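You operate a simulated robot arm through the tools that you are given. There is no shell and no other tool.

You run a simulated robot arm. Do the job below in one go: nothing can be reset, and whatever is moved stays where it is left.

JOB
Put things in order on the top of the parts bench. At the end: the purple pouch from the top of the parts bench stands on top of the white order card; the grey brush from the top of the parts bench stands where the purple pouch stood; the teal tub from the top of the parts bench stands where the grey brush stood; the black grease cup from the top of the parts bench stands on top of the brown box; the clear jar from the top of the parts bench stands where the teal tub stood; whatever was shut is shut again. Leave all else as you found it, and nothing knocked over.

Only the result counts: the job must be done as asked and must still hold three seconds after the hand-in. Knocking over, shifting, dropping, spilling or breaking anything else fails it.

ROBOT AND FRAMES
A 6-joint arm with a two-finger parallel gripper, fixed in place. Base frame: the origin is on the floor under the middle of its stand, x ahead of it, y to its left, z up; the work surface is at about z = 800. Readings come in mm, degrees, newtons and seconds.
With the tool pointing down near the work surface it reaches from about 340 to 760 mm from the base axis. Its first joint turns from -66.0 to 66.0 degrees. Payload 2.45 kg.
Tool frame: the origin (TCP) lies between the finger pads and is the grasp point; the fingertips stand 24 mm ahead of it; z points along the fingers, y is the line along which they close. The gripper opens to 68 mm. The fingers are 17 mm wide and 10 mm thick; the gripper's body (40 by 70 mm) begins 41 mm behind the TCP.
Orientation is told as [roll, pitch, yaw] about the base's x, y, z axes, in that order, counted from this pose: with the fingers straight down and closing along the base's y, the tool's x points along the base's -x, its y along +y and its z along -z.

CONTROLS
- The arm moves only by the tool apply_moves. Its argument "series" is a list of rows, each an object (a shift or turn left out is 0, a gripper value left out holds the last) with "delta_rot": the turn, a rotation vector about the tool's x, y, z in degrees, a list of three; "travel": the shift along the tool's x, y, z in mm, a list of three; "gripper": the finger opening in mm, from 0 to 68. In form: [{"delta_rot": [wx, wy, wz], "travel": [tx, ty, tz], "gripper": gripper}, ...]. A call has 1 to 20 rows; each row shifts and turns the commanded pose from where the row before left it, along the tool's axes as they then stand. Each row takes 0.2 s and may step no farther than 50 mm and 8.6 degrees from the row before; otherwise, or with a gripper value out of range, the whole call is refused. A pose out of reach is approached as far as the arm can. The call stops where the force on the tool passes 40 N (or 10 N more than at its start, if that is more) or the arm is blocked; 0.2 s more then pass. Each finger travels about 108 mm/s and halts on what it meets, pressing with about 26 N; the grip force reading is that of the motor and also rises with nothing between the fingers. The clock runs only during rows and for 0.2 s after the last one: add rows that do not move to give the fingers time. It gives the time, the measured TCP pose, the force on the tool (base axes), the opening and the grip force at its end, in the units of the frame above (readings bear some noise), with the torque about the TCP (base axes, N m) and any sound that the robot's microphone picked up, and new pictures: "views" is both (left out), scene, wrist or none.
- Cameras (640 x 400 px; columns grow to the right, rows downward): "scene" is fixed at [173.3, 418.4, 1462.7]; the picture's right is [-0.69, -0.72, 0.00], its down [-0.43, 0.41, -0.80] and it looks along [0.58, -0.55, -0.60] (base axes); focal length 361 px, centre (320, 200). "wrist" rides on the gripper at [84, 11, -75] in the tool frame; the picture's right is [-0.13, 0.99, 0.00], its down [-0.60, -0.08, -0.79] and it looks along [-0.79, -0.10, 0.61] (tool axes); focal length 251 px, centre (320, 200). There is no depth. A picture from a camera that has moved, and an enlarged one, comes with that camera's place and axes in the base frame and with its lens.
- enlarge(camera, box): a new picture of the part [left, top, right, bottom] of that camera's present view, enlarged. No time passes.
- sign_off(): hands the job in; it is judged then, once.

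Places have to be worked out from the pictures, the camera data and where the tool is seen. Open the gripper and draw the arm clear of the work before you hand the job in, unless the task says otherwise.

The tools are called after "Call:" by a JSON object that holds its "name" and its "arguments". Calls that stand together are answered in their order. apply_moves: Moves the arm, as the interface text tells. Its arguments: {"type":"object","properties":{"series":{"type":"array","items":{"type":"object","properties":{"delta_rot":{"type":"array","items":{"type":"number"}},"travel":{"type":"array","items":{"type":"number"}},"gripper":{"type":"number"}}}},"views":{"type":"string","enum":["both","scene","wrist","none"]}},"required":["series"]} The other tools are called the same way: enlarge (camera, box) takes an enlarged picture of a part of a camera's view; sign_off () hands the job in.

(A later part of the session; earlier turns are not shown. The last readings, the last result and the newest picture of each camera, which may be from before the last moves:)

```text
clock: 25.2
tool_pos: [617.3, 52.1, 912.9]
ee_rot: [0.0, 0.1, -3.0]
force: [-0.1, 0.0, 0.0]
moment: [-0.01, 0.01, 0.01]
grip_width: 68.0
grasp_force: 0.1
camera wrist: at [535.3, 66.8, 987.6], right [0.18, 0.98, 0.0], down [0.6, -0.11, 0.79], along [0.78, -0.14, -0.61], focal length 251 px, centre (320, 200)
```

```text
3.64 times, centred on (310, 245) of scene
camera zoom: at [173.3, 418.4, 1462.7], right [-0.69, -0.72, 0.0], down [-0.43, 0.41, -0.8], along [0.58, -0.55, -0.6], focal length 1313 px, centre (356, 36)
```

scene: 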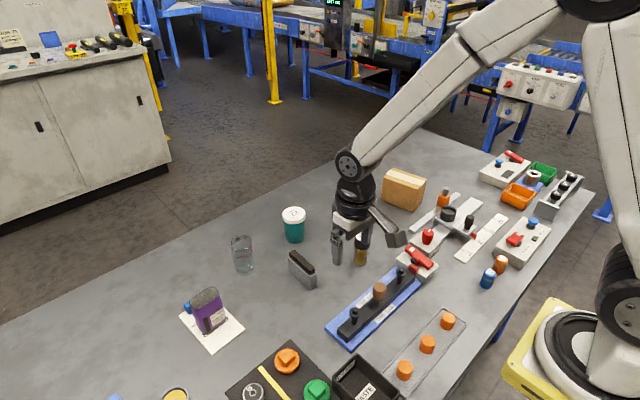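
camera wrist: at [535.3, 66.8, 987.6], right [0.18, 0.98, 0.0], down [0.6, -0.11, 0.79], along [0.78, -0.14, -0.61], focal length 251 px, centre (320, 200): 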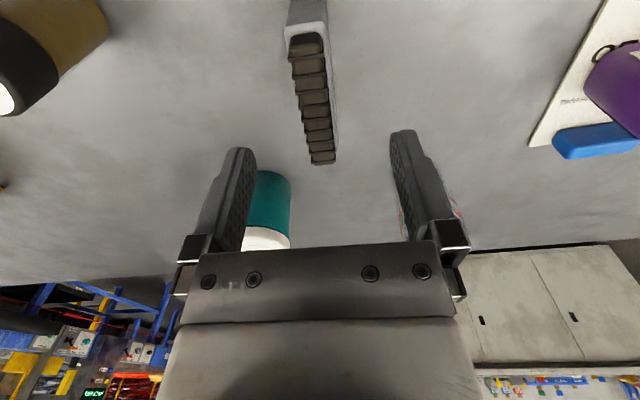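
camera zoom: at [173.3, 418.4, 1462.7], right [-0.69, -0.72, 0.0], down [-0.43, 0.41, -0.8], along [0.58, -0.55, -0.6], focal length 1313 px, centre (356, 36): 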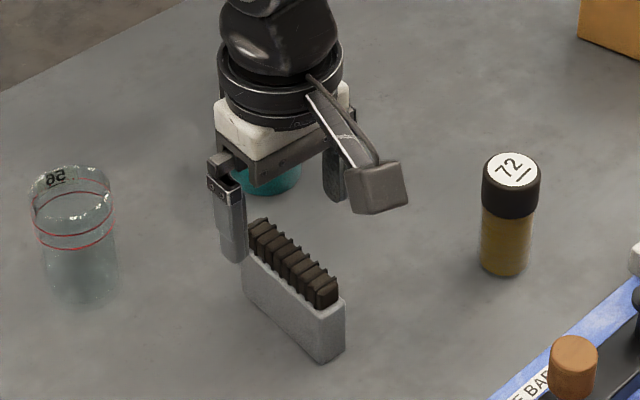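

The brush centre reads (619.5,49) with a yaw near -3.7°, so I'll make a small correction, descend around the body to z≈830, and check.

Call:
{"name": "apply_moves", "arguments": {"series": [{"delta_rot": [0, 0, 0.7], "travel": [-1, -2.4, 0]}, {"travel": [0, 0, 30]}, {"travel": [0, 0, 30]}, {"travel": [0, 0, 22]}, {}], "views": "wrist"}}

Call:
{"name": "enlarge", "arguments": {"camera": "wrist", "box": [200, 40, 440, 260]}}

Call:
{"name": "enlarge", "arguments": {"camera": "scene", "box": [250, 190, 370, 300]}}

```text
clock: 26.4
tool_pos: [618.5, 49.0, 832.3]
ee_rot: [0.0, 0.0, -3.6]
force: [0.4, 0.8, 0.8]
moment: [0.0, -0.03, -0.02]
grip_width: 68.1
grasp_force: 0.2
camera wrist: at [536.0, 64.5, 906.0], right [0.19, 0.98, 0.0], down [0.6, -0.12, 0.79], along [0.78, -0.15, -0.61], focal length 251 px, centre (320, 200)
```

wrist: 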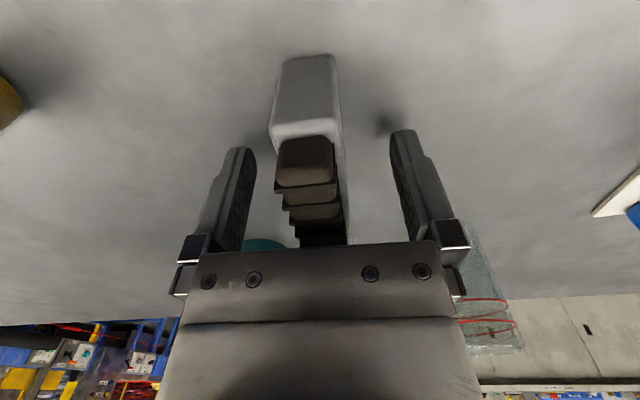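

```text
1.82 times, centred on (320, 150) of wrist
camera zoom: at [536.0, 64.5, 906.0], right [0.19, 0.98, 0.0], down [0.6, -0.12, 0.79], along [0.78, -0.15, -0.61], focal length 457 px, centre (320, 291)
```

zoom: 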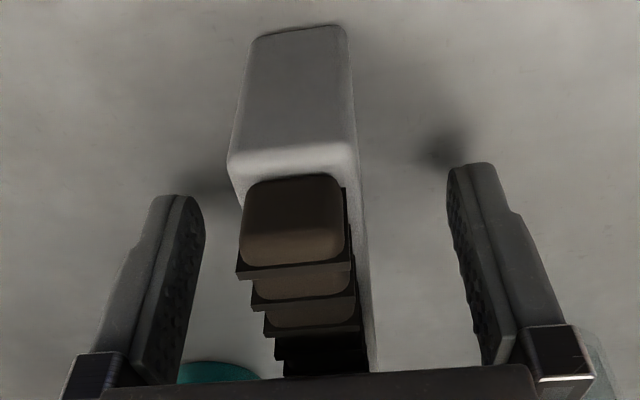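

```text
3.64 times, centred on (310, 245) of scene
camera zoom: at [173.3, 418.4, 1462.7], right [-0.69, -0.72, 0.0], down [-0.43, 0.41, -0.8], along [0.58, -0.55, -0.6], focal length 1313 px, centre (356, 36)
```

zoom: 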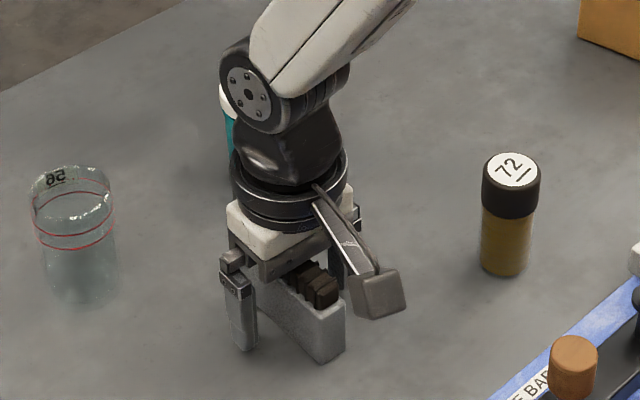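

Fingers straddle the brush body evenly, with the tips clear of the bench. I'll close on it.

Call:
{"name": "apply_moves", "arguments": {"series": [{"gripper": 10}, {}, {}], "views": "wrist"}}

```text
clock: 27.2
tool_pos: [617.8, 49.3, 831.9]
ee_rot: [0.0, 0.0, -3.6]
force: [0.7, -0.3, -0.4]
moment: [0.03, 0.03, 0.03]
grip_width: 21.8
grasp_force: 26.1
camera wrist: at [535.9, 64.5, 906.3], right [0.19, 0.98, 0.0], down [0.6, -0.12, 0.79], along [0.78, -0.15, -0.61], focal length 251 px, centre (320, 200)
```

wrist: 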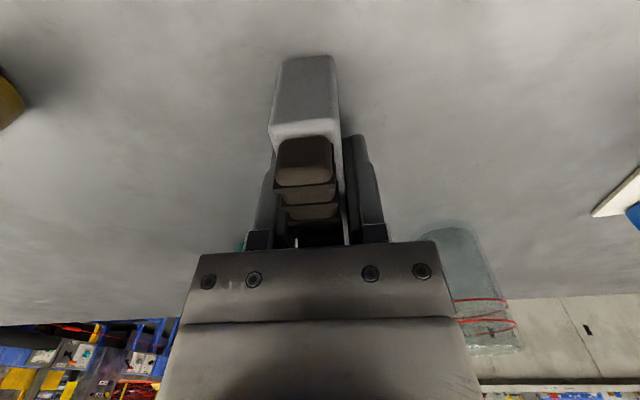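

The brush is held at 21.8 mm. I'll lift and carry it to where the pouch stood (701,-230.5).

Call:
{"name": "apply_moves", "arguments": {"series": [{"travel": [0, 0, -5]}, {"travel": [0, 0, -25]}, {"travel": [0, 0, -45]}, {"travel": [0, 0, -45]}, {"travel": [-16.55, -45.5, 0]}, {"travel": [-16.55, -45.5, 0]}, {"travel": [-16.55, -45.5, 0]}, {"travel": [-16.55, -45.5, 0]}, {"travel": [-16.55, -45.5, 0]}, {"travel": [-16.55, -45.5, 0]}, {}], "views": "both"}}

```text
clock: 29.6
tool_pos: [699.9, -230.4, 952.9]
ee_rot: [0.1, 0.0, -3.7]
force: [-0.6, -0.1, -2.2]
moment: [0.01, 0.03, -0.02]
grip_width: 21.9
grasp_force: 25.7
camera wrist: at [616.9, -214.6, 1027.3], right [0.19, 0.98, 0.0], down [0.6, -0.12, 0.79], along [0.78, -0.15, -0.61], focal length 251 px, centre (320, 200)
```

scene: 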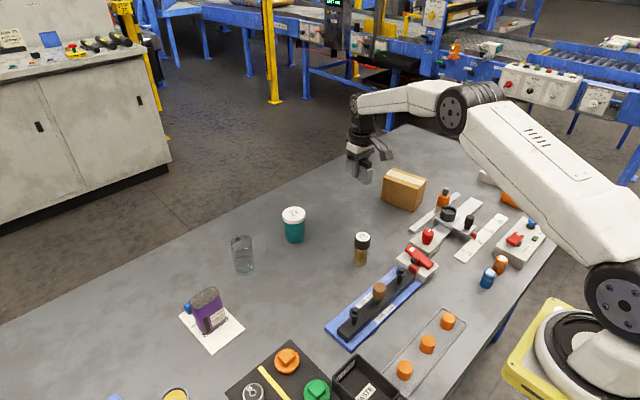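
wrist: 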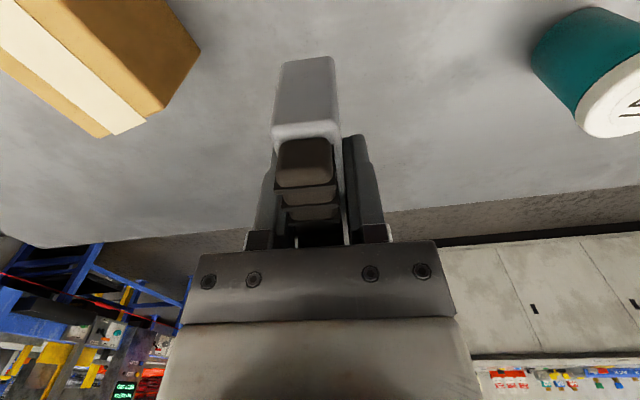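

The brush is over the old pouch spot. I'll lower it to just above the bench and then touch down in small steps.

Call:
{"name": "apply_moves", "arguments": {"series": [{"travel": [-1, 0.4, 40]}, {"travel": [0, 0, 40]}, {"travel": [0, 0, 30]}, {"travel": [0, 0, 5]}, {"travel": [0, 0, 3]}, {}], "views": "both"}}

Call:
{"name": "enlarge", "arguments": {"camera": "scene", "box": [300, 130, 440, 240]}}

```text
clock: 31.0
tool_pos: [701.6, -229.7, 833.4]
ee_rot: [0.1, 0.1, -3.7]
force: [-0.2, -0.3, -0.7]
moment: [0.0, 0.0, -0.03]
grip_width: 22.0
grasp_force: 26.1
camera wrist: at [618.9, -214.1, 908.9], right [0.19, 0.98, 0.0], down [0.6, -0.12, 0.79], along [0.78, -0.15, -0.61], focal length 251 px, centre (320, 200)
```

scene: 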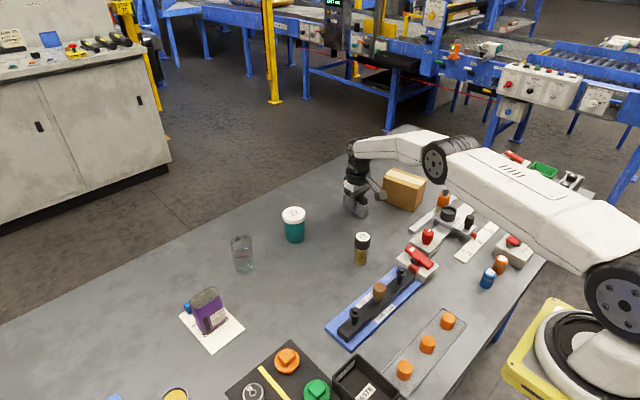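
wrist: 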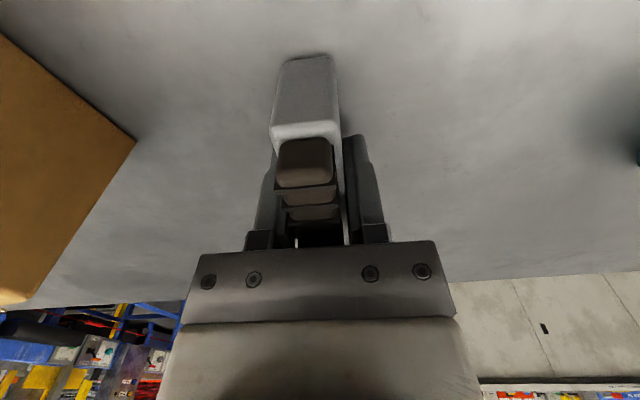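

```text
3.64 times, centred on (370, 185) of scene
camera zoom: at [173.3, 418.4, 1462.7], right [-0.69, -0.72, 0.0], down [-0.43, 0.41, -0.8], along [0.58, -0.55, -0.6], focal length 1313 px, centre (138, 254)
```

zoom: 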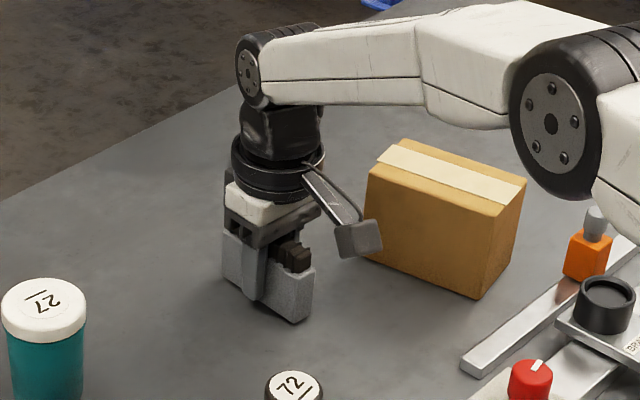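

The brush is about 2 mm above the bench. I'll step down in millimetres until I feel contact.

Call:
{"name": "apply_moves", "arguments": {"series": [{"travel": [0, 0, 1]}, {}], "views": "none"}}

Call:
{"name": "apply_moves", "arguments": {"series": [{"travel": [0, 0, 1]}, {}], "views": "none"}}

Call:
{"name": "apply_moves", "arguments": {"series": [{"travel": [0, 0, 0.7]}, {}], "views": "none"}}

```text
clock: 31.6
tool_pos: [701.2, -229.7, 833.1]
ee_rot: [0.0, 0.0, -3.7]
force: [0.1, -0.3, -1.2]
moment: [0.01, 0.03, -0.02]
grip_width: 22.0
grasp_force: 25.5
```

```text
clock: 32.2
tool_pos: [700.7, -229.6, 832.6]
ee_rot: [-0.1, 0.0, -3.6]
force: [0.8, 0.3, -1.0]
moment: [-0.02, -0.03, 0.02]
grip_width: 21.9
grasp_force: 26.0
```

```text
clock: 32.8
tool_pos: [700.6, -227.4, 831.9]
ee_rot: [0.0, 0.0, -3.8]
force: [0.3, 0.5, -0.9]
moment: [0.05, -0.02, 0.01]
grip_width: 21.5
grasp_force: 25.9
```

Call:
{"name": "apply_moves", "arguments": {"series": [{"travel": [0, 0, 0.7]}, {}], "views": "none"}}

Call:
{"name": "apply_moves", "arguments": {"series": [{"travel": [0, 0, 0.7]}, {}], "views": "none"}}

```text
clock: 33.4
tool_pos: [700.7, -228.9, 831.4]
ee_rot: [0.0, 0.0, -3.7]
force: [-1.4, 1.0, 6.3]
moment: [0.05, 0.34, -0.02]
grip_width: 21.6
grasp_force: 25.9
```

```text
clock: 34.0
tool_pos: [700.5, -229.2, 831.0]
ee_rot: [0.0, 0.0, -3.7]
force: [-1.8, 2.7, 13.7]
moment: [0.12, 0.67, -0.06]
grip_width: 21.7
grasp_force: 26.2
```

Contact is made (14 N). I'll relieve it slightly, release, and check.

Call:
{"name": "apply_moves", "arguments": {"series": [{"travel": [0, 0, -0.6]}, {"gripper": 40}, {"gripper": 68}, {}, {}], "views": "wrist"}}

Call:
{"name": "enlarge", "arguments": {"camera": "scene", "box": [300, 130, 440, 240]}}

```text
clock: 35.2
tool_pos: [702.1, -229.7, 830.7]
ee_rot: [0.0, 0.0, -3.7]
force: [0.4, -0.3, 0.4]
moment: [0.03, -0.02, 0.02]
grip_width: 68.0
grasp_force: 0.1
camera wrist: at [618.6, -213.6, 905.3], right [0.19, 0.98, 0.0], down [0.6, -0.12, 0.79], along [0.78, -0.15, -0.61], focal length 251 px, centre (320, 200)
```

wrist: 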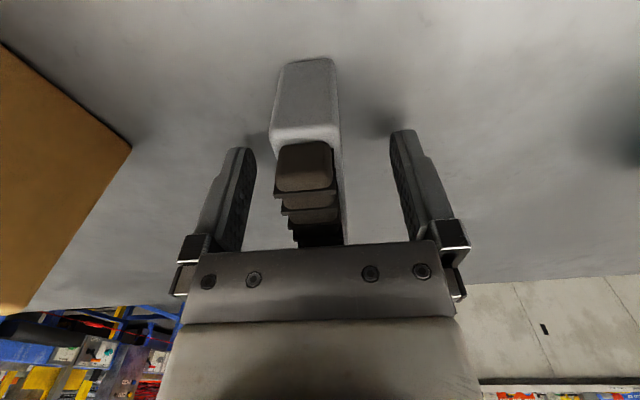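

```text
3.64 times, centred on (370, 185) of scene
camera zoom: at [173.3, 418.4, 1462.7], right [-0.69, -0.72, 0.0], down [-0.43, 0.41, -0.8], along [0.58, -0.55, -0.6], focal length 1313 px, centre (138, 254)
```

zoom: 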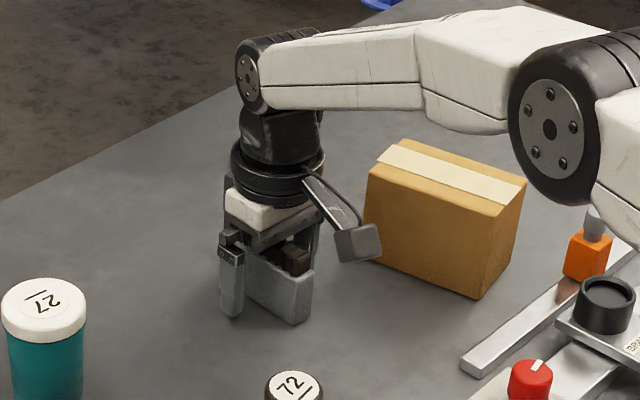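

The brush stands where the pouch was. I'll rise, square the yaw again, and look at the teal tub.

Call:
{"name": "apply_moves", "arguments": {"series": [{"travel": [0, 0, -30]}, {"travel": [0, 0, -45]}, {"travel": [0, 0, -50]}, {"travel": [0, 0, -45]}, {"delta_rot": [0, 0, -3.7]}, {"travel": [21.2, 41, 0]}, {"travel": [21.2, 41, 0]}, {"travel": [21.2, 41, 0]}, {"travel": [21.2, 41, 0]}, {"travel": [21.2, 41, 0]}, {}], "views": "both"}}

Call:
{"name": "enlarge", "arguments": {"camera": "wrist", "box": [230, 70, 410, 240]}}

Call:
{"name": "enlarge", "arguments": {"camera": "wrist", "box": [380, 100, 540, 240]}}

Call:
{"name": "enlarge", "arguments": {"camera": "scene", "box": [210, 190, 330, 300]}}

```text
clock: 37.6
tool_pos: [595.1, -23.9, 999.4]
ee_rot: [0.0, 0.1, 0.0]
force: [-0.2, 0.5, 0.0]
moment: [0.01, -0.01, 0.01]
grip_width: 67.7
grasp_force: 0.1
camera wrist: at [511.5, -13.8, 1073.2], right [0.13, 0.99, 0.0], down [0.6, -0.08, 0.79], along [0.79, -0.1, -0.61], focal length 251 px, centre (320, 200)
```

scene: 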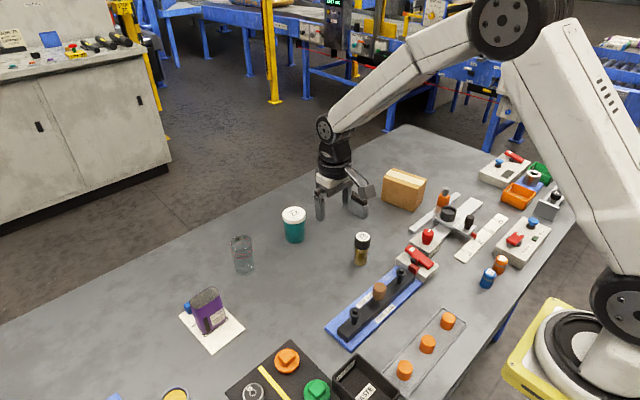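
wrist: 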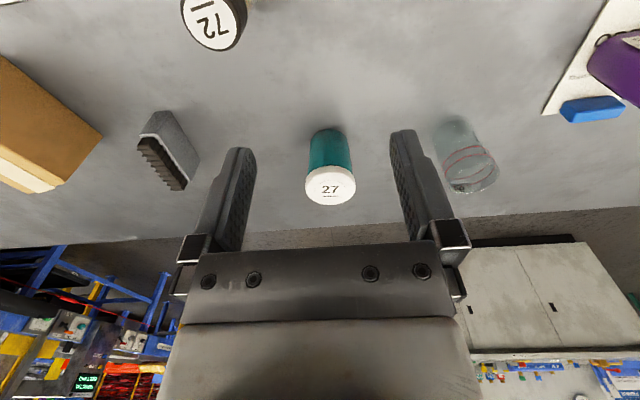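

```text
2.35 times, centred on (320, 155) of wrist
camera zoom: at [511.5, -13.8, 1073.2], right [0.13, 0.99, 0.0], down [0.6, -0.08, 0.79], along [0.79, -0.1, -0.61], focal length 592 px, centre (320, 306)
```

zoom: 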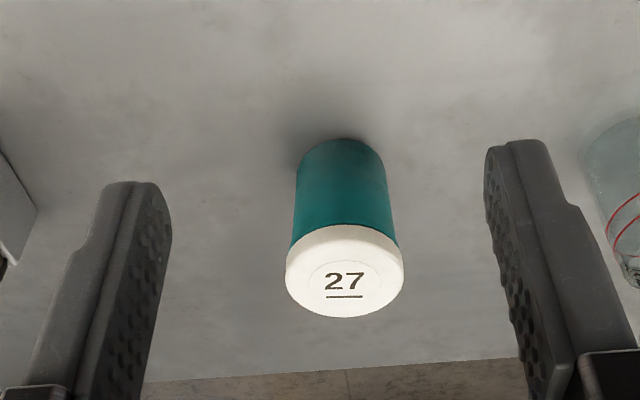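

```text
2.86 times, centred on (460, 170) of wrist
camera zoom: at [511.5, -13.8, 1073.2], right [0.13, 0.99, 0.0], down [0.6, -0.08, 0.79], along [0.79, -0.1, -0.61], focal length 718 px, centre (-80, 286)
```

zoom: 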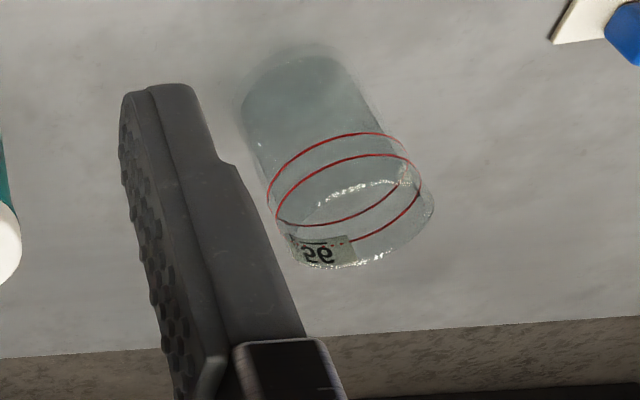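

```text
3.64 times, centred on (270, 245) of scene
camera zoom: at [173.3, 418.4, 1462.7], right [-0.69, -0.72, 0.0], down [-0.43, 0.41, -0.8], along [0.58, -0.55, -0.6], focal length 1313 px, centre (502, 36)
```

zoom: 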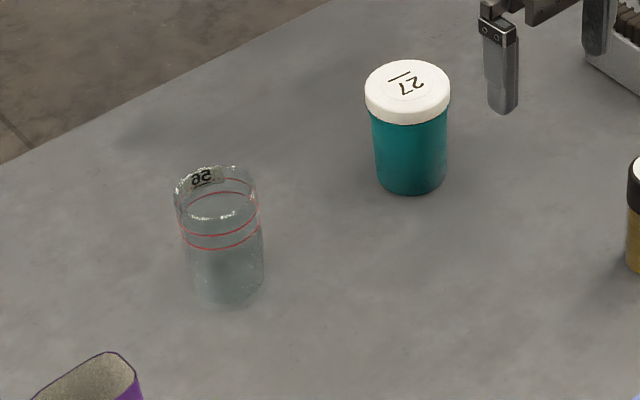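

The tub reads as about 59 mm across the lid and about 82 mm high, centred near (740,-30). I'll move above it with the fingers open and check alignment, since there is only about 4 mm clearance on each side.

Call:
{"name": "apply_moves", "arguments": {"series": [{"travel": [-48.3, -1.9, 0]}, {"travel": [-48.3, -1.9, 0]}, {"travel": [-48.3, -1.9, 0]}, {"travel": [0, 0, 40]}, {"travel": [0, 0, 24]}, {}], "views": "both"}}

Call:
{"name": "enlarge", "arguments": {"camera": "wrist", "box": [220, 40, 420, 200]}}

Call:
{"name": "enlarge", "arguments": {"camera": "scene", "box": [210, 150, 330, 260]}}

```text
clock: 39.0
tool_pos: [739.7, -29.4, 935.5]
ee_rot: [0.0, -0.1, 0.0]
force: [0.2, -0.2, 0.2]
moment: [0.03, -0.02, 0.0]
grip_width: 68.1
grasp_force: 0.0
camera wrist: at [656.5, -20.0, 1010.5], right [0.13, 0.99, 0.0], down [0.6, -0.08, 0.79], along [0.79, -0.1, -0.61], focal length 251 px, centre (320, 200)
```

scene: 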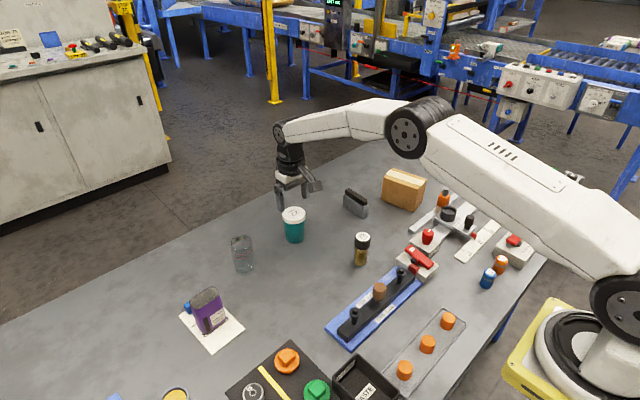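
wrist: 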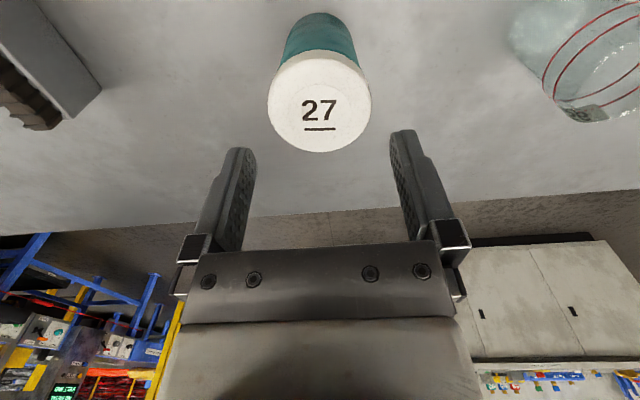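

```text
2.50 times, centred on (320, 120) of wrist
camera zoom: at [656.5, -20.0, 1010.5], right [0.13, 0.99, 0.0], down [0.6, -0.08, 0.79], along [0.79, -0.1, -0.61], focal length 629 px, centre (320, 400)
```

zoom: 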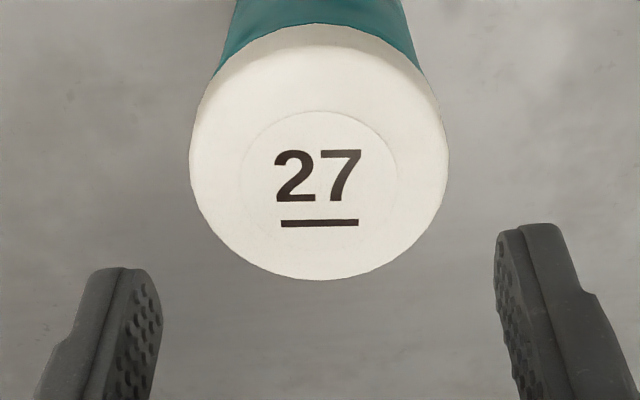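

```text
3.64 times, centred on (270, 205) of scene
camera zoom: at [173.3, 418.4, 1462.7], right [-0.69, -0.72, 0.0], down [-0.43, 0.41, -0.8], along [0.58, -0.55, -0.6], focal length 1313 px, centre (502, 182)
```

zoom: 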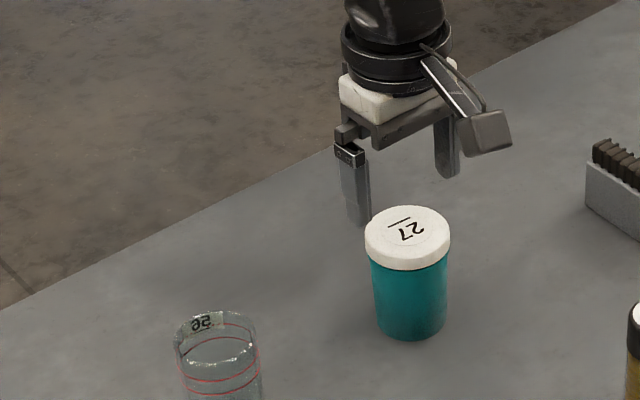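

The lid centre reads (742,-31), matching the TCP. I'll shift 1.5 mm outward and descend with the fingertips to lid level, then check before going further.

Call:
{"name": "apply_moves", "arguments": {"series": [{"travel": [-1.5, 0, 0]}, {"travel": [0, 0, 25]}, {}], "views": "wrist"}}

Call:
{"name": "enlarge", "arguments": {"camera": "scene", "box": [230, 160, 330, 250]}}

Call:
{"name": "enlarge", "arguments": {"camera": "wrist", "box": [200, 60, 440, 220]}}

```text
clock: 39.8
tool_pos: [742.3, -28.5, 911.0]
ee_rot: [0.0, -0.1, 0.0]
force: [0.4, 0.1, 0.0]
moment: [-0.06, -0.01, -0.01]
grip_width: 68.2
grasp_force: 0.1
camera wrist: at [658.4, -19.6, 986.2], right [0.13, 0.99, 0.0], down [0.6, -0.08, 0.79], along [0.79, -0.1, -0.61], focal length 251 px, centre (320, 200)
```

wrist: 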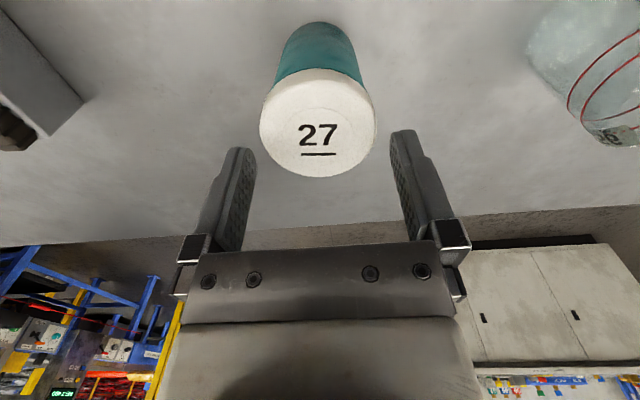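

```text
4.44 times, centred on (280, 205) of scene
camera zoom: at [173.3, 418.4, 1462.7], right [-0.69, -0.72, 0.0], down [-0.43, 0.41, -0.8], along [0.58, -0.55, -0.6], focal length 1605 px, centre (498, 178)
```

zoom: 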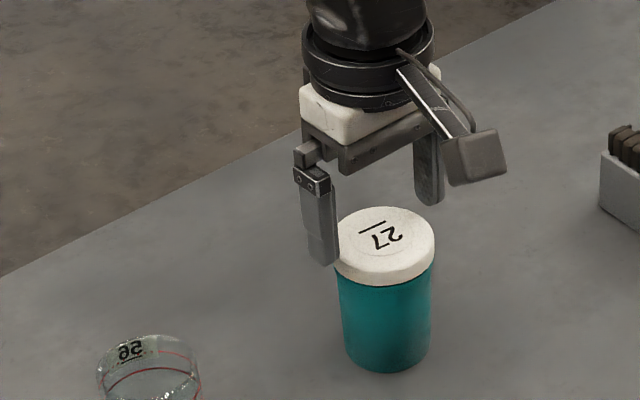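

```text
2.50 times, centred on (320, 140) of wrist
camera zoom: at [658.4, -19.6, 986.2], right [0.13, 0.99, 0.0], down [0.6, -0.08, 0.79], along [0.79, -0.1, -0.61], focal length 629 px, centre (320, 350)
```

zoom: 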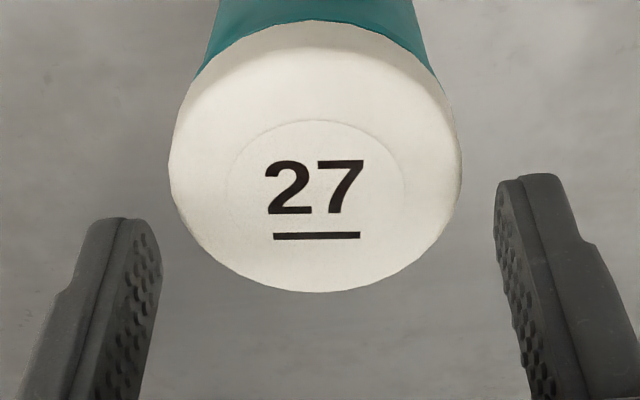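

The lid is centred between the fingertips within a millimetre. I'll go down the rest of the way to lid depth.

Call:
{"name": "apply_moves", "arguments": {"series": [{"travel": [0, -0.6, 12]}, {"travel": [0, 0, 15]}, {"travel": [0, 0, 15]}, {}], "views": "wrist"}}

Call:
{"name": "enlarge", "arguments": {"camera": "scene", "box": [230, 160, 330, 250]}}

```text
clock: 40.8
tool_pos: [742.1, -30.1, 870.3]
ee_rot: [0.0, 0.0, 0.0]
force: [-1.1, 0.5, -0.2]
moment: [0.01, 0.01, -0.03]
grip_width: 67.8
grasp_force: 0.1
camera wrist: at [658.4, -20.2, 943.8], right [0.13, 0.99, 0.0], down [0.6, -0.08, 0.79], along [0.79, -0.1, -0.61], focal length 251 px, centre (320, 200)
```

wrist: 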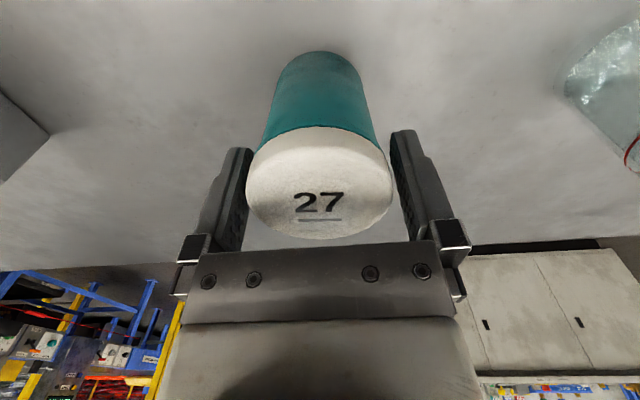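

```text
4.44 times, centred on (280, 205) of scene
camera zoom: at [173.3, 418.4, 1462.7], right [-0.69, -0.72, 0.0], down [-0.43, 0.41, -0.8], along [0.58, -0.55, -0.6], focal length 1605 px, centre (498, 178)
```

zoom: 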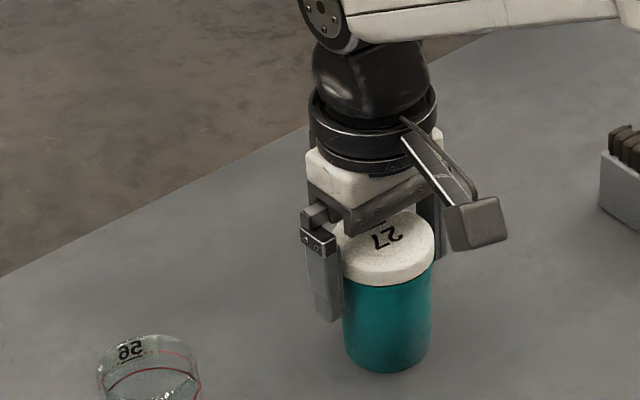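

Call:
{"name": "apply_moves", "arguments": {"series": [{"gripper": 45}, {}, {}], "views": "wrist"}}

```text
clock: 41.6
tool_pos: [741.5, -30.0, 868.2]
ee_rot: [0.0, 0.0, 0.0]
force: [-0.2, -0.4, 0.1]
moment: [0.02, -0.06, -0.03]
grip_width: 59.2
grasp_force: 25.9
camera wrist: at [658.3, -20.2, 943.9], right [0.13, 0.99, 0.0], down [0.6, -0.08, 0.79], along [0.79, -0.1, -0.61], focal length 251 px, centre (320, 200)
```

wrist: 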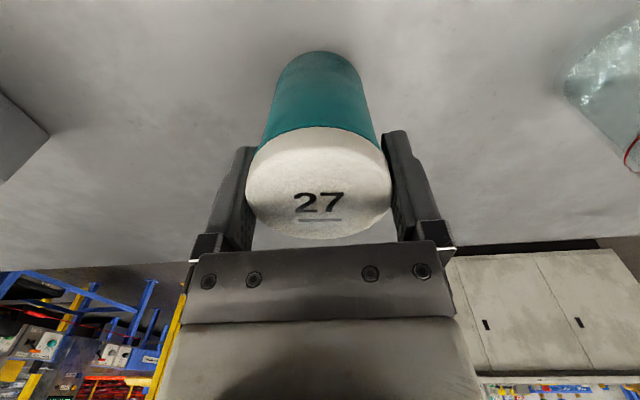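

Gripped at 59.2 mm, well centred. I'll lift slowly and check that the whole tub comes up, not just the lid.

Call:
{"name": "apply_moves", "arguments": {"series": [{"travel": [0, 0, -2]}, {"travel": [0, 0, -4]}, {"travel": [0, 0, -6]}, {}], "views": "wrist"}}

Call:
{"name": "enlarge", "arguments": {"camera": "scene", "box": [230, 160, 330, 250]}}

```text
clock: 42.6
tool_pos: [741.6, -29.6, 881.3]
ee_rot: [0.0, 0.0, 0.0]
force: [-1.1, 0.7, -2.4]
moment: [-0.04, 0.01, -0.02]
grip_width: 59.1
grasp_force: 26.3
camera wrist: at [658.4, -20.2, 956.1], right [0.13, 0.99, 0.0], down [0.6, -0.08, 0.79], along [0.79, -0.1, -0.61], focal length 251 px, centre (320, 200)
```

wrist: 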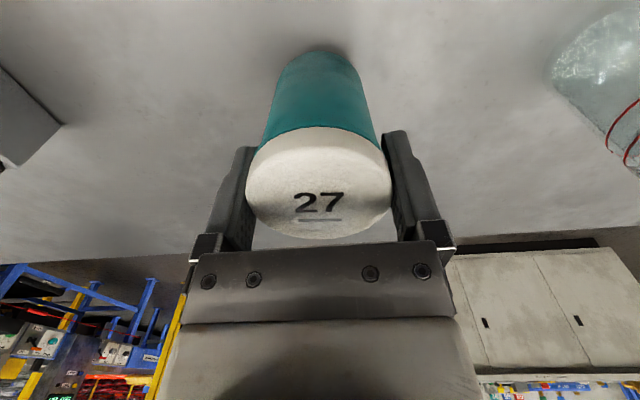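

```text
4.44 times, centred on (280, 205) of scene
camera zoom: at [173.3, 418.4, 1462.7], right [-0.69, -0.72, 0.0], down [-0.43, 0.41, -0.8], along [0.58, -0.55, -0.6], focal length 1605 px, centre (498, 178)
```

zoom: 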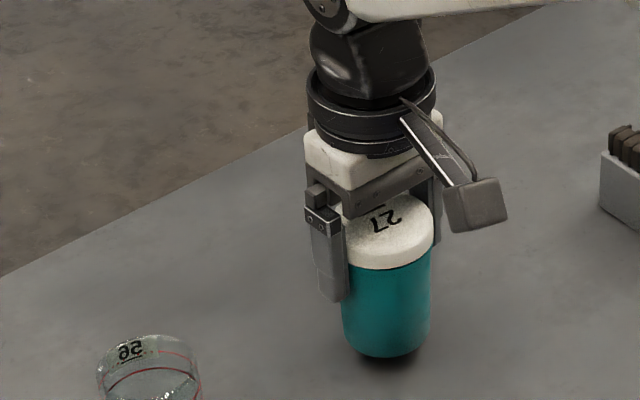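

The whole tub rises. I'll carry it to the brush's old place (619,48.5) and lower it to just above the bench.

Call:
{"name": "apply_moves", "arguments": {"series": [{"travel": [0, 0, -30]}, {"travel": [0, 0, -40]}, {"travel": [41.2, 26.6, 0]}, {"travel": [41.2, 26.6, 0]}, {"travel": [41.2, 26.6, 0]}, {}, {"travel": [0, 0, 35]}, {"travel": [0, 0, 30]}, {}], "views": "both"}}

Call:
{"name": "enlarge", "arguments": {"camera": "scene", "box": [240, 190, 360, 300]}}

```text
clock: 44.6
tool_pos: [617.1, 51.1, 886.7]
ee_rot: [-0.1, 0.0, -0.1]
force: [-0.3, -0.1, -0.3]
moment: [0.01, -0.02, 0.04]
grip_width: 45.0
grasp_force: 0.0
camera wrist: at [534.8, 59.3, 960.8], right [0.13, 0.99, 0.0], down [0.6, -0.08, 0.79], along [0.79, -0.1, -0.61], focal length 251 px, centre (320, 200)
```

scene: 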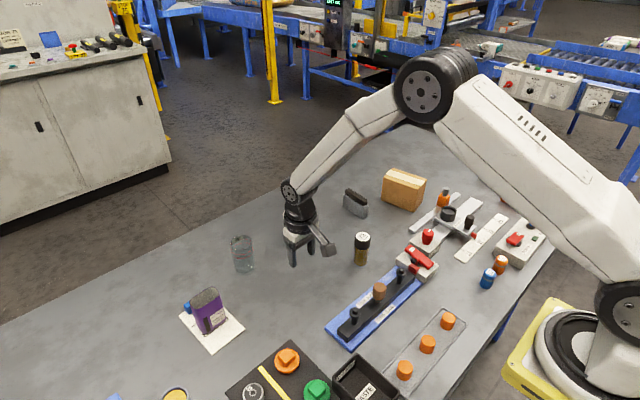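
wrist: 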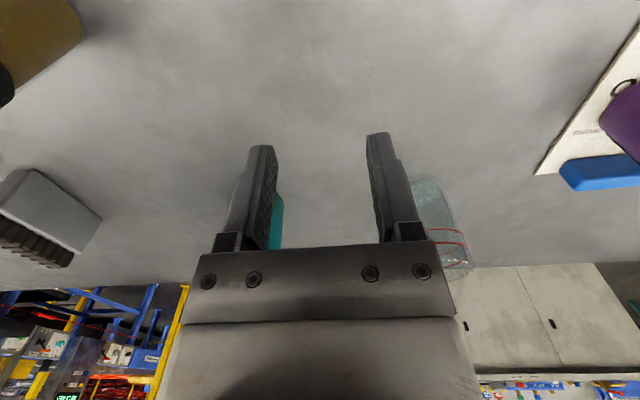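

```text
3.64 times, centred on (300, 245) of scene
camera zoom: at [173.3, 418.4, 1462.7], right [-0.69, -0.72, 0.0], down [-0.43, 0.41, -0.8], along [0.58, -0.55, -0.6], focal length 1313 px, centre (393, 36)
```

zoom: 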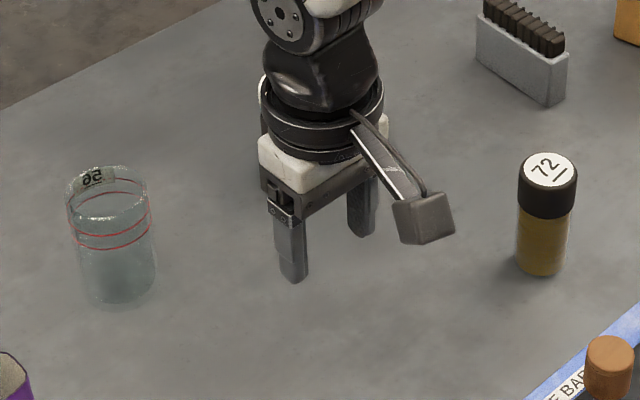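

The grip is empty: the tub slipped out during the lift. I'll rise carefully and see where it is and whether it is upright.

Call:
{"name": "apply_moves", "arguments": {"series": [{"travel": [0, 0, -40]}, {"travel": [30, 0, -30]}, {"travel": [40, 0, 0]}, {}], "views": "both"}}

Call:
{"name": "enlarge", "arguments": {"camera": "scene", "box": [210, 160, 350, 290]}}

Call:
{"name": "enlarge", "arguments": {"camera": "wrist", "box": [200, 60, 440, 250]}}

```text
clock: 45.6
tool_pos: [547.8, 51.0, 957.6]
ee_rot: [-0.1, 0.1, 0.1]
force: [-0.2, 0.4, 0.0]
moment: [-0.01, -0.02, 0.01]
grip_width: 45.1
grasp_force: 0.0
camera wrist: at [464.0, 59.4, 1031.5], right [0.13, 0.99, 0.0], down [0.6, -0.08, 0.79], along [0.79, -0.1, -0.61], focal length 251 px, centre (320, 200)
```

scene: 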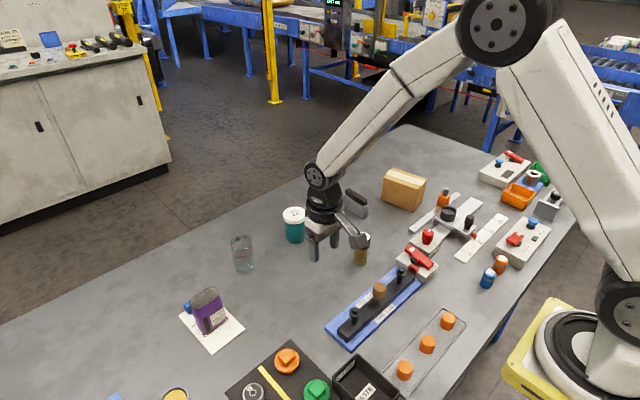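
wrist: 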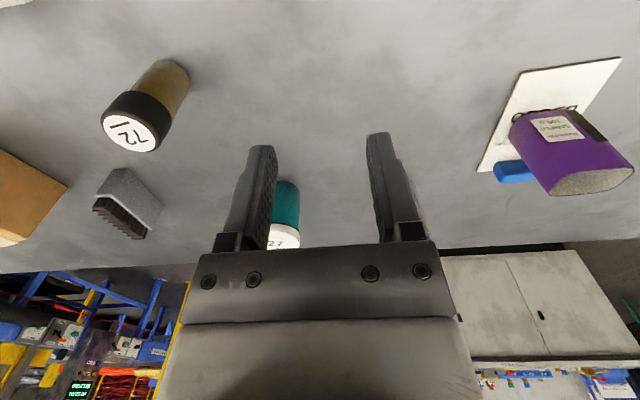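

```text
3.08 times, centred on (280, 225) of scene
camera zoom: at [173.3, 418.4, 1462.7], right [-0.69, -0.72, 0.0], down [-0.43, 0.41, -0.8], along [0.58, -0.55, -0.6], focal length 1111 px, centre (443, 123)
```

zoom: 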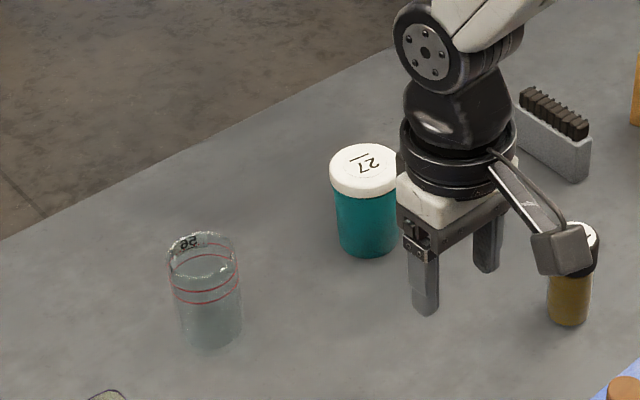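

```text
2.11 times, centred on (320, 155) of wrist
camera zoom: at [464.0, 59.4, 1031.5], right [0.13, 0.99, 0.0], down [0.6, -0.08, 0.79], along [0.79, -0.1, -0.61], focal length 529 px, centre (320, 295)
```

zoom: 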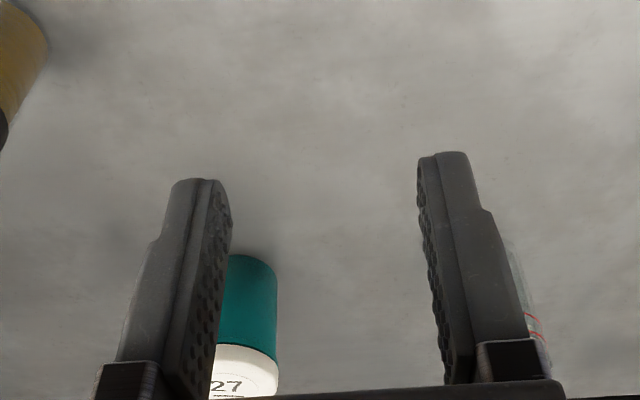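

The tub slid straight down and stands upright near its old place with the lid on. I'll go back for another look, and this time move in much gentler steps.

Call:
{"name": "apply_moves", "arguments": {"series": [{"travel": [-23.5, -36.5, -20], "gripper": 68}, {"travel": [-23.5, -36.5, -20]}, {}], "views": "both"}}

Call:
{"name": "enlarge", "arguments": {"camera": "wrist", "box": [230, 70, 410, 240]}}

Call:
{"name": "enlarge", "arguments": {"camera": "scene", "box": [210, 190, 330, 300]}}

```text
clock: 46.4
tool_pos: [593.5, -22.7, 997.0]
ee_rot: [0.0, 0.0, -0.1]
force: [0.2, 0.3, -0.2]
moment: [0.01, 0.03, -0.01]
grip_width: 68.1
grasp_force: 0.0
camera wrist: at [510.8, -14.3, 1071.9], right [0.13, 0.99, 0.0], down [0.6, -0.08, 0.79], along [0.79, -0.1, -0.61], focal length 251 px, centre (320, 200)
```

scene: 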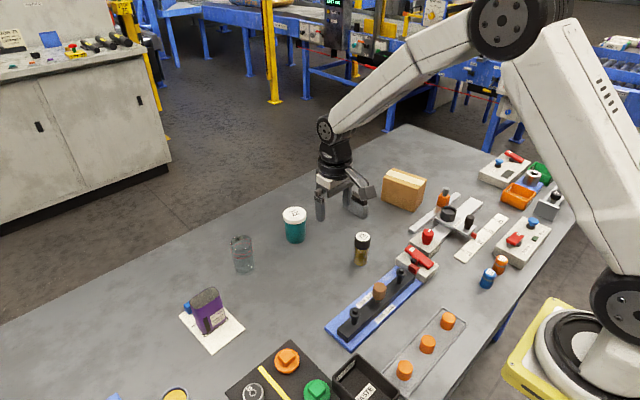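
wrist: 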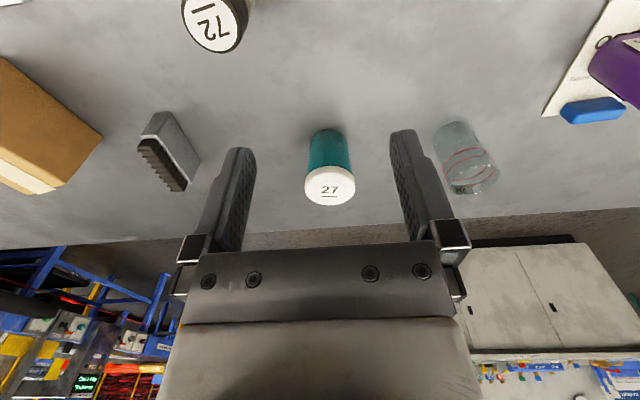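

```text
2.35 times, centred on (320, 155) of wrist
camera zoom: at [510.8, -14.3, 1071.9], right [0.13, 0.99, 0.0], down [0.6, -0.08, 0.79], along [0.79, -0.1, -0.61], focal length 592 px, centre (320, 306)
```

zoom: 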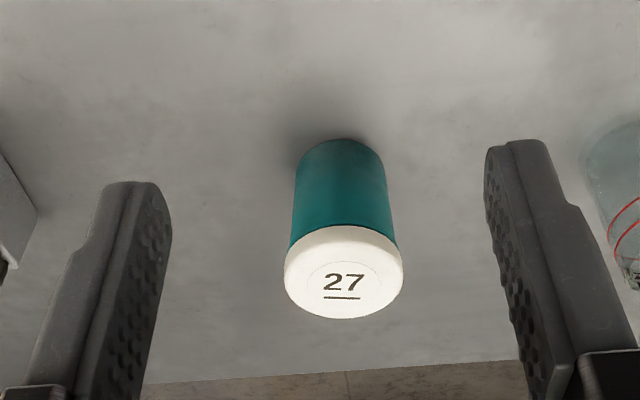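

```text
3.64 times, centred on (270, 245) of scene
camera zoom: at [173.3, 418.4, 1462.7], right [-0.69, -0.72, 0.0], down [-0.43, 0.41, -0.8], along [0.58, -0.55, -0.6], focal length 1313 px, centre (502, 36)
```

zoom: 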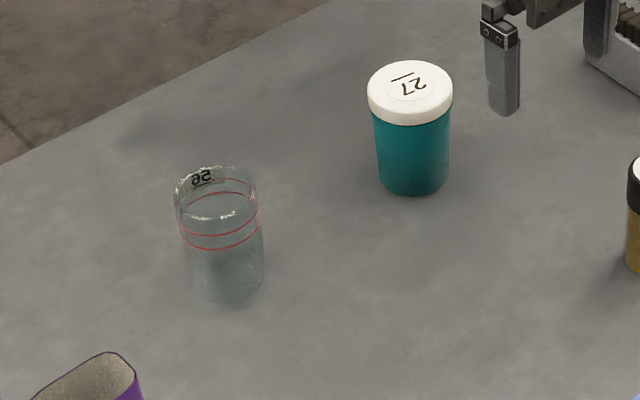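

The tub is within about 1.5 mm of its old place, at about (742,-32). It probably slipped under fast lift acceleration, so I'll re-grip with the pads centred on the lid and keep every step small and low above the bench.

Call:
{"name": "apply_moves", "arguments": {"series": [{"travel": [-49.2, -2.2, 0]}, {"travel": [-49.2, -2.2, 0]}, {"travel": [-49.2, -2.2, 0]}, {"travel": [0, 0, 40]}, {"travel": [0, 0, 40]}, {"travel": [0, 0, 6]}, {}], "views": "wrist"}}

Call:
{"name": "enlarge", "arguments": {"camera": "wrist", "box": [200, 60, 440, 220]}}

```text
clock: 48.0
tool_pos: [742.5, -29.7, 910.7]
ee_rot: [0.0, 0.0, 0.1]
force: [-0.3, 0.8, 0.7]
moment: [0.02, 0.0, 0.02]
grip_width: 68.1
grasp_force: 0.0
camera wrist: at [659.0, -20.0, 985.1], right [0.13, 0.99, 0.0], down [0.6, -0.08, 0.79], along [0.79, -0.1, -0.61], focal length 251 px, centre (320, 200)
```

wrist: 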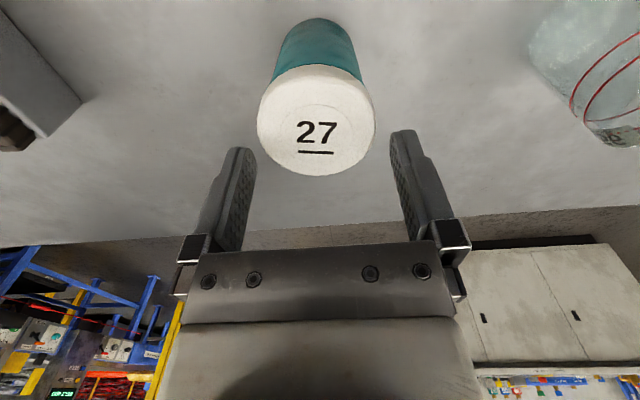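

```text
2.50 times, centred on (320, 140) of wrist
camera zoom: at [659.0, -20.0, 985.1], right [0.13, 0.99, 0.0], down [0.6, -0.08, 0.79], along [0.79, -0.1, -0.61], focal length 629 px, centre (320, 350)
```

zoom: 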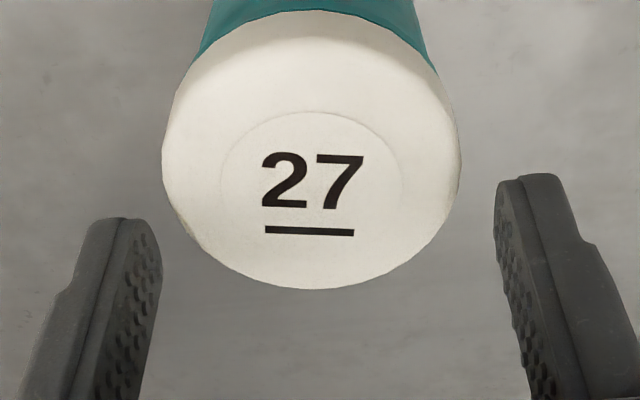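

The lid sits about 1.5 mm to -y and slightly nearer than the TCP. I'll correct that, descend so the pads centre on the lid (z≈872), and close.

Call:
{"name": "apply_moves", "arguments": {"series": [{"travel": [1.7, -1.5, 0]}, {"travel": [0, 0, 12]}, {"travel": [0, 0, 14]}, {"travel": [0, 0, 12]}, {}, {"gripper": 40}, {}, {}], "views": "wrist"}}

Call:
{"name": "enlarge", "arguments": {"camera": "wrist", "box": [200, 60, 440, 260]}}

Call:
{"name": "enlarge", "arguments": {"camera": "scene", "box": [230, 160, 330, 250]}}

```text
clock: 49.8
tool_pos: [741.7, -30.8, 871.4]
ee_rot: [0.0, 0.0, 0.1]
force: [0.8, 0.2, 0.1]
moment: [-0.02, -0.01, 0.04]
grip_width: 58.2
grasp_force: 25.7
camera wrist: at [657.5, -21.8, 946.4], right [0.13, 0.99, 0.0], down [0.6, -0.08, 0.79], along [0.79, -0.1, -0.61], focal length 251 px, centre (320, 200)
```

wrist: 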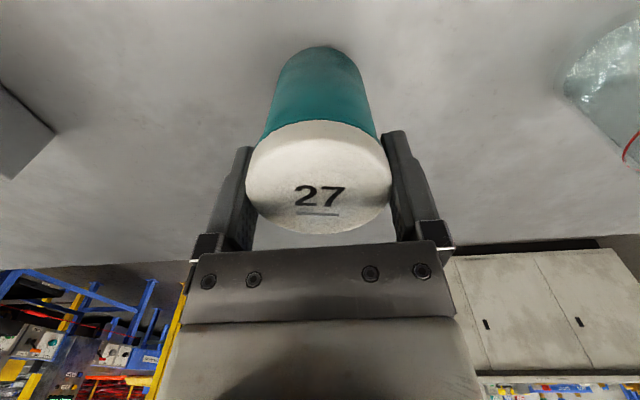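

```text
2.00 times, centred on (320, 160) of wrist
camera zoom: at [657.5, -21.8, 946.4], right [0.13, 0.99, 0.0], down [0.6, -0.08, 0.79], along [0.79, -0.1, -0.61], focal length 503 px, centre (320, 280)
```

zoom: 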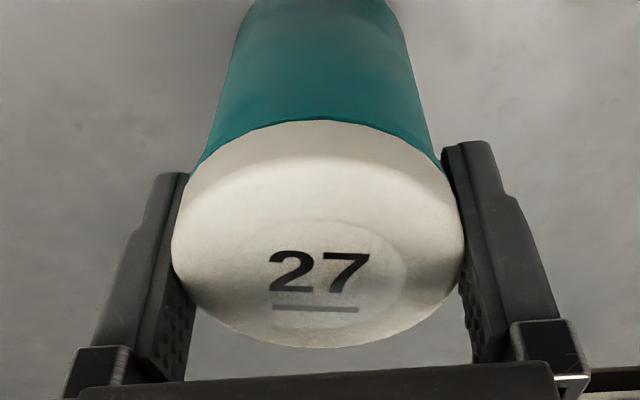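

```text
4.44 times, centred on (280, 205) of scene
camera zoom: at [173.3, 418.4, 1462.7], right [-0.69, -0.72, 0.0], down [-0.43, 0.41, -0.8], along [0.58, -0.55, -0.6], focal length 1605 px, centre (498, 178)
```

zoom: 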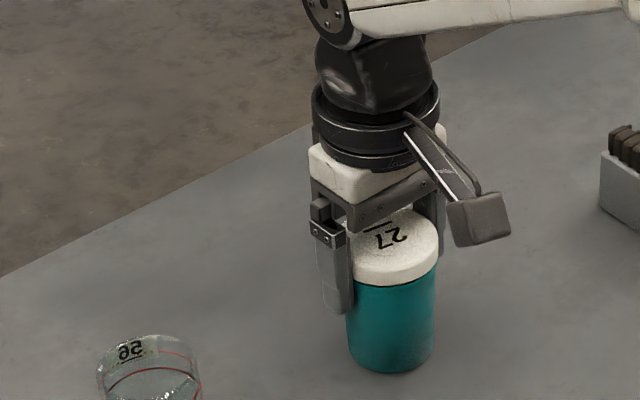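

Gripped at 58.2 mm with the lid centred. I'll lift just 10 mm in gentle steps and check that it holds.

Call:
{"name": "apply_moves", "arguments": {"series": [{"travel": [0, 0, -1]}, {"travel": [0, 0, -2]}, {"travel": [0, 0, -2]}, {"travel": [0, 0, -2]}, {"travel": [0, 0, -3]}, {"travel": [0, 0, -2]}, {}, {}, {}], "views": "wrist"}}

Call:
{"name": "enlarge", "arguments": {"camera": "wrist", "box": [200, 60, 440, 260]}}

Call:
{"name": "enlarge", "arguments": {"camera": "scene", "box": [230, 160, 330, 250]}}

```text
clock: 51.8
tool_pos: [740.5, -31.0, 884.0]
ee_rot: [0.0, 0.1, 0.1]
force: [-0.1, 0.0, -2.1]
moment: [-0.03, 0.01, -0.02]
grip_width: 58.4
grasp_force: 25.8
camera wrist: at [657.4, -21.8, 959.1], right [0.13, 0.99, 0.0], down [0.6, -0.08, 0.79], along [0.79, -0.1, -0.61], focal length 251 px, centre (320, 200)
```

wrist: 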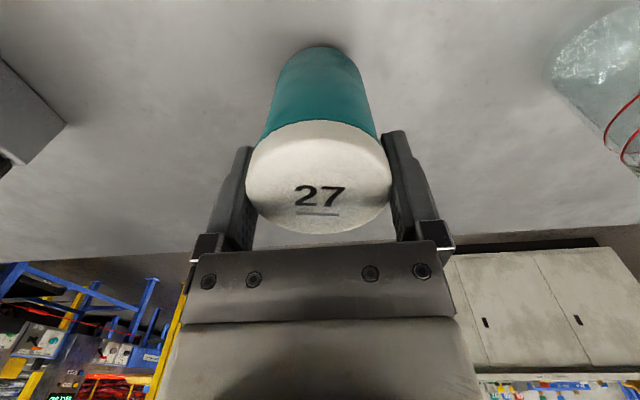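

```text
2.00 times, centred on (320, 160) of wrist
camera zoom: at [657.4, -21.8, 959.1], right [0.13, 0.99, 0.0], down [0.6, -0.08, 0.79], along [0.79, -0.1, -0.61], focal length 503 px, centre (320, 280)
```

zoom: 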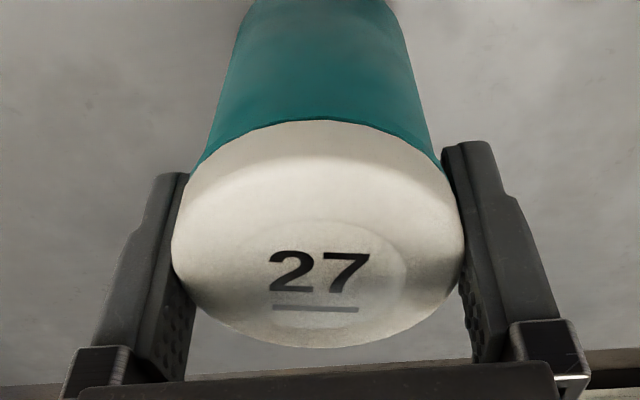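

```text
4.44 times, centred on (280, 205) of scene
camera zoom: at [173.3, 418.4, 1462.7], right [-0.69, -0.72, 0.0], down [-0.43, 0.41, -0.8], along [0.58, -0.55, -0.6], focal length 1605 px, centre (498, 178)
```

zoom: 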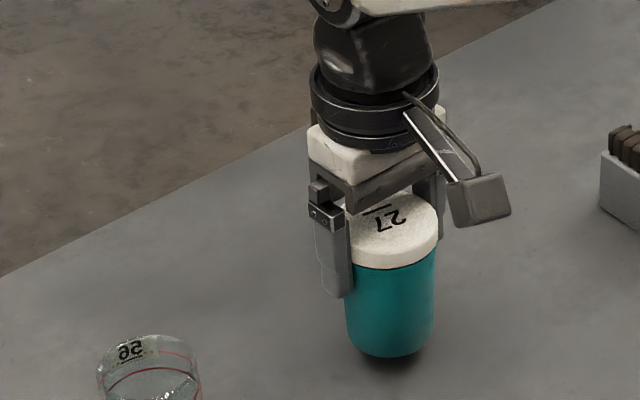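

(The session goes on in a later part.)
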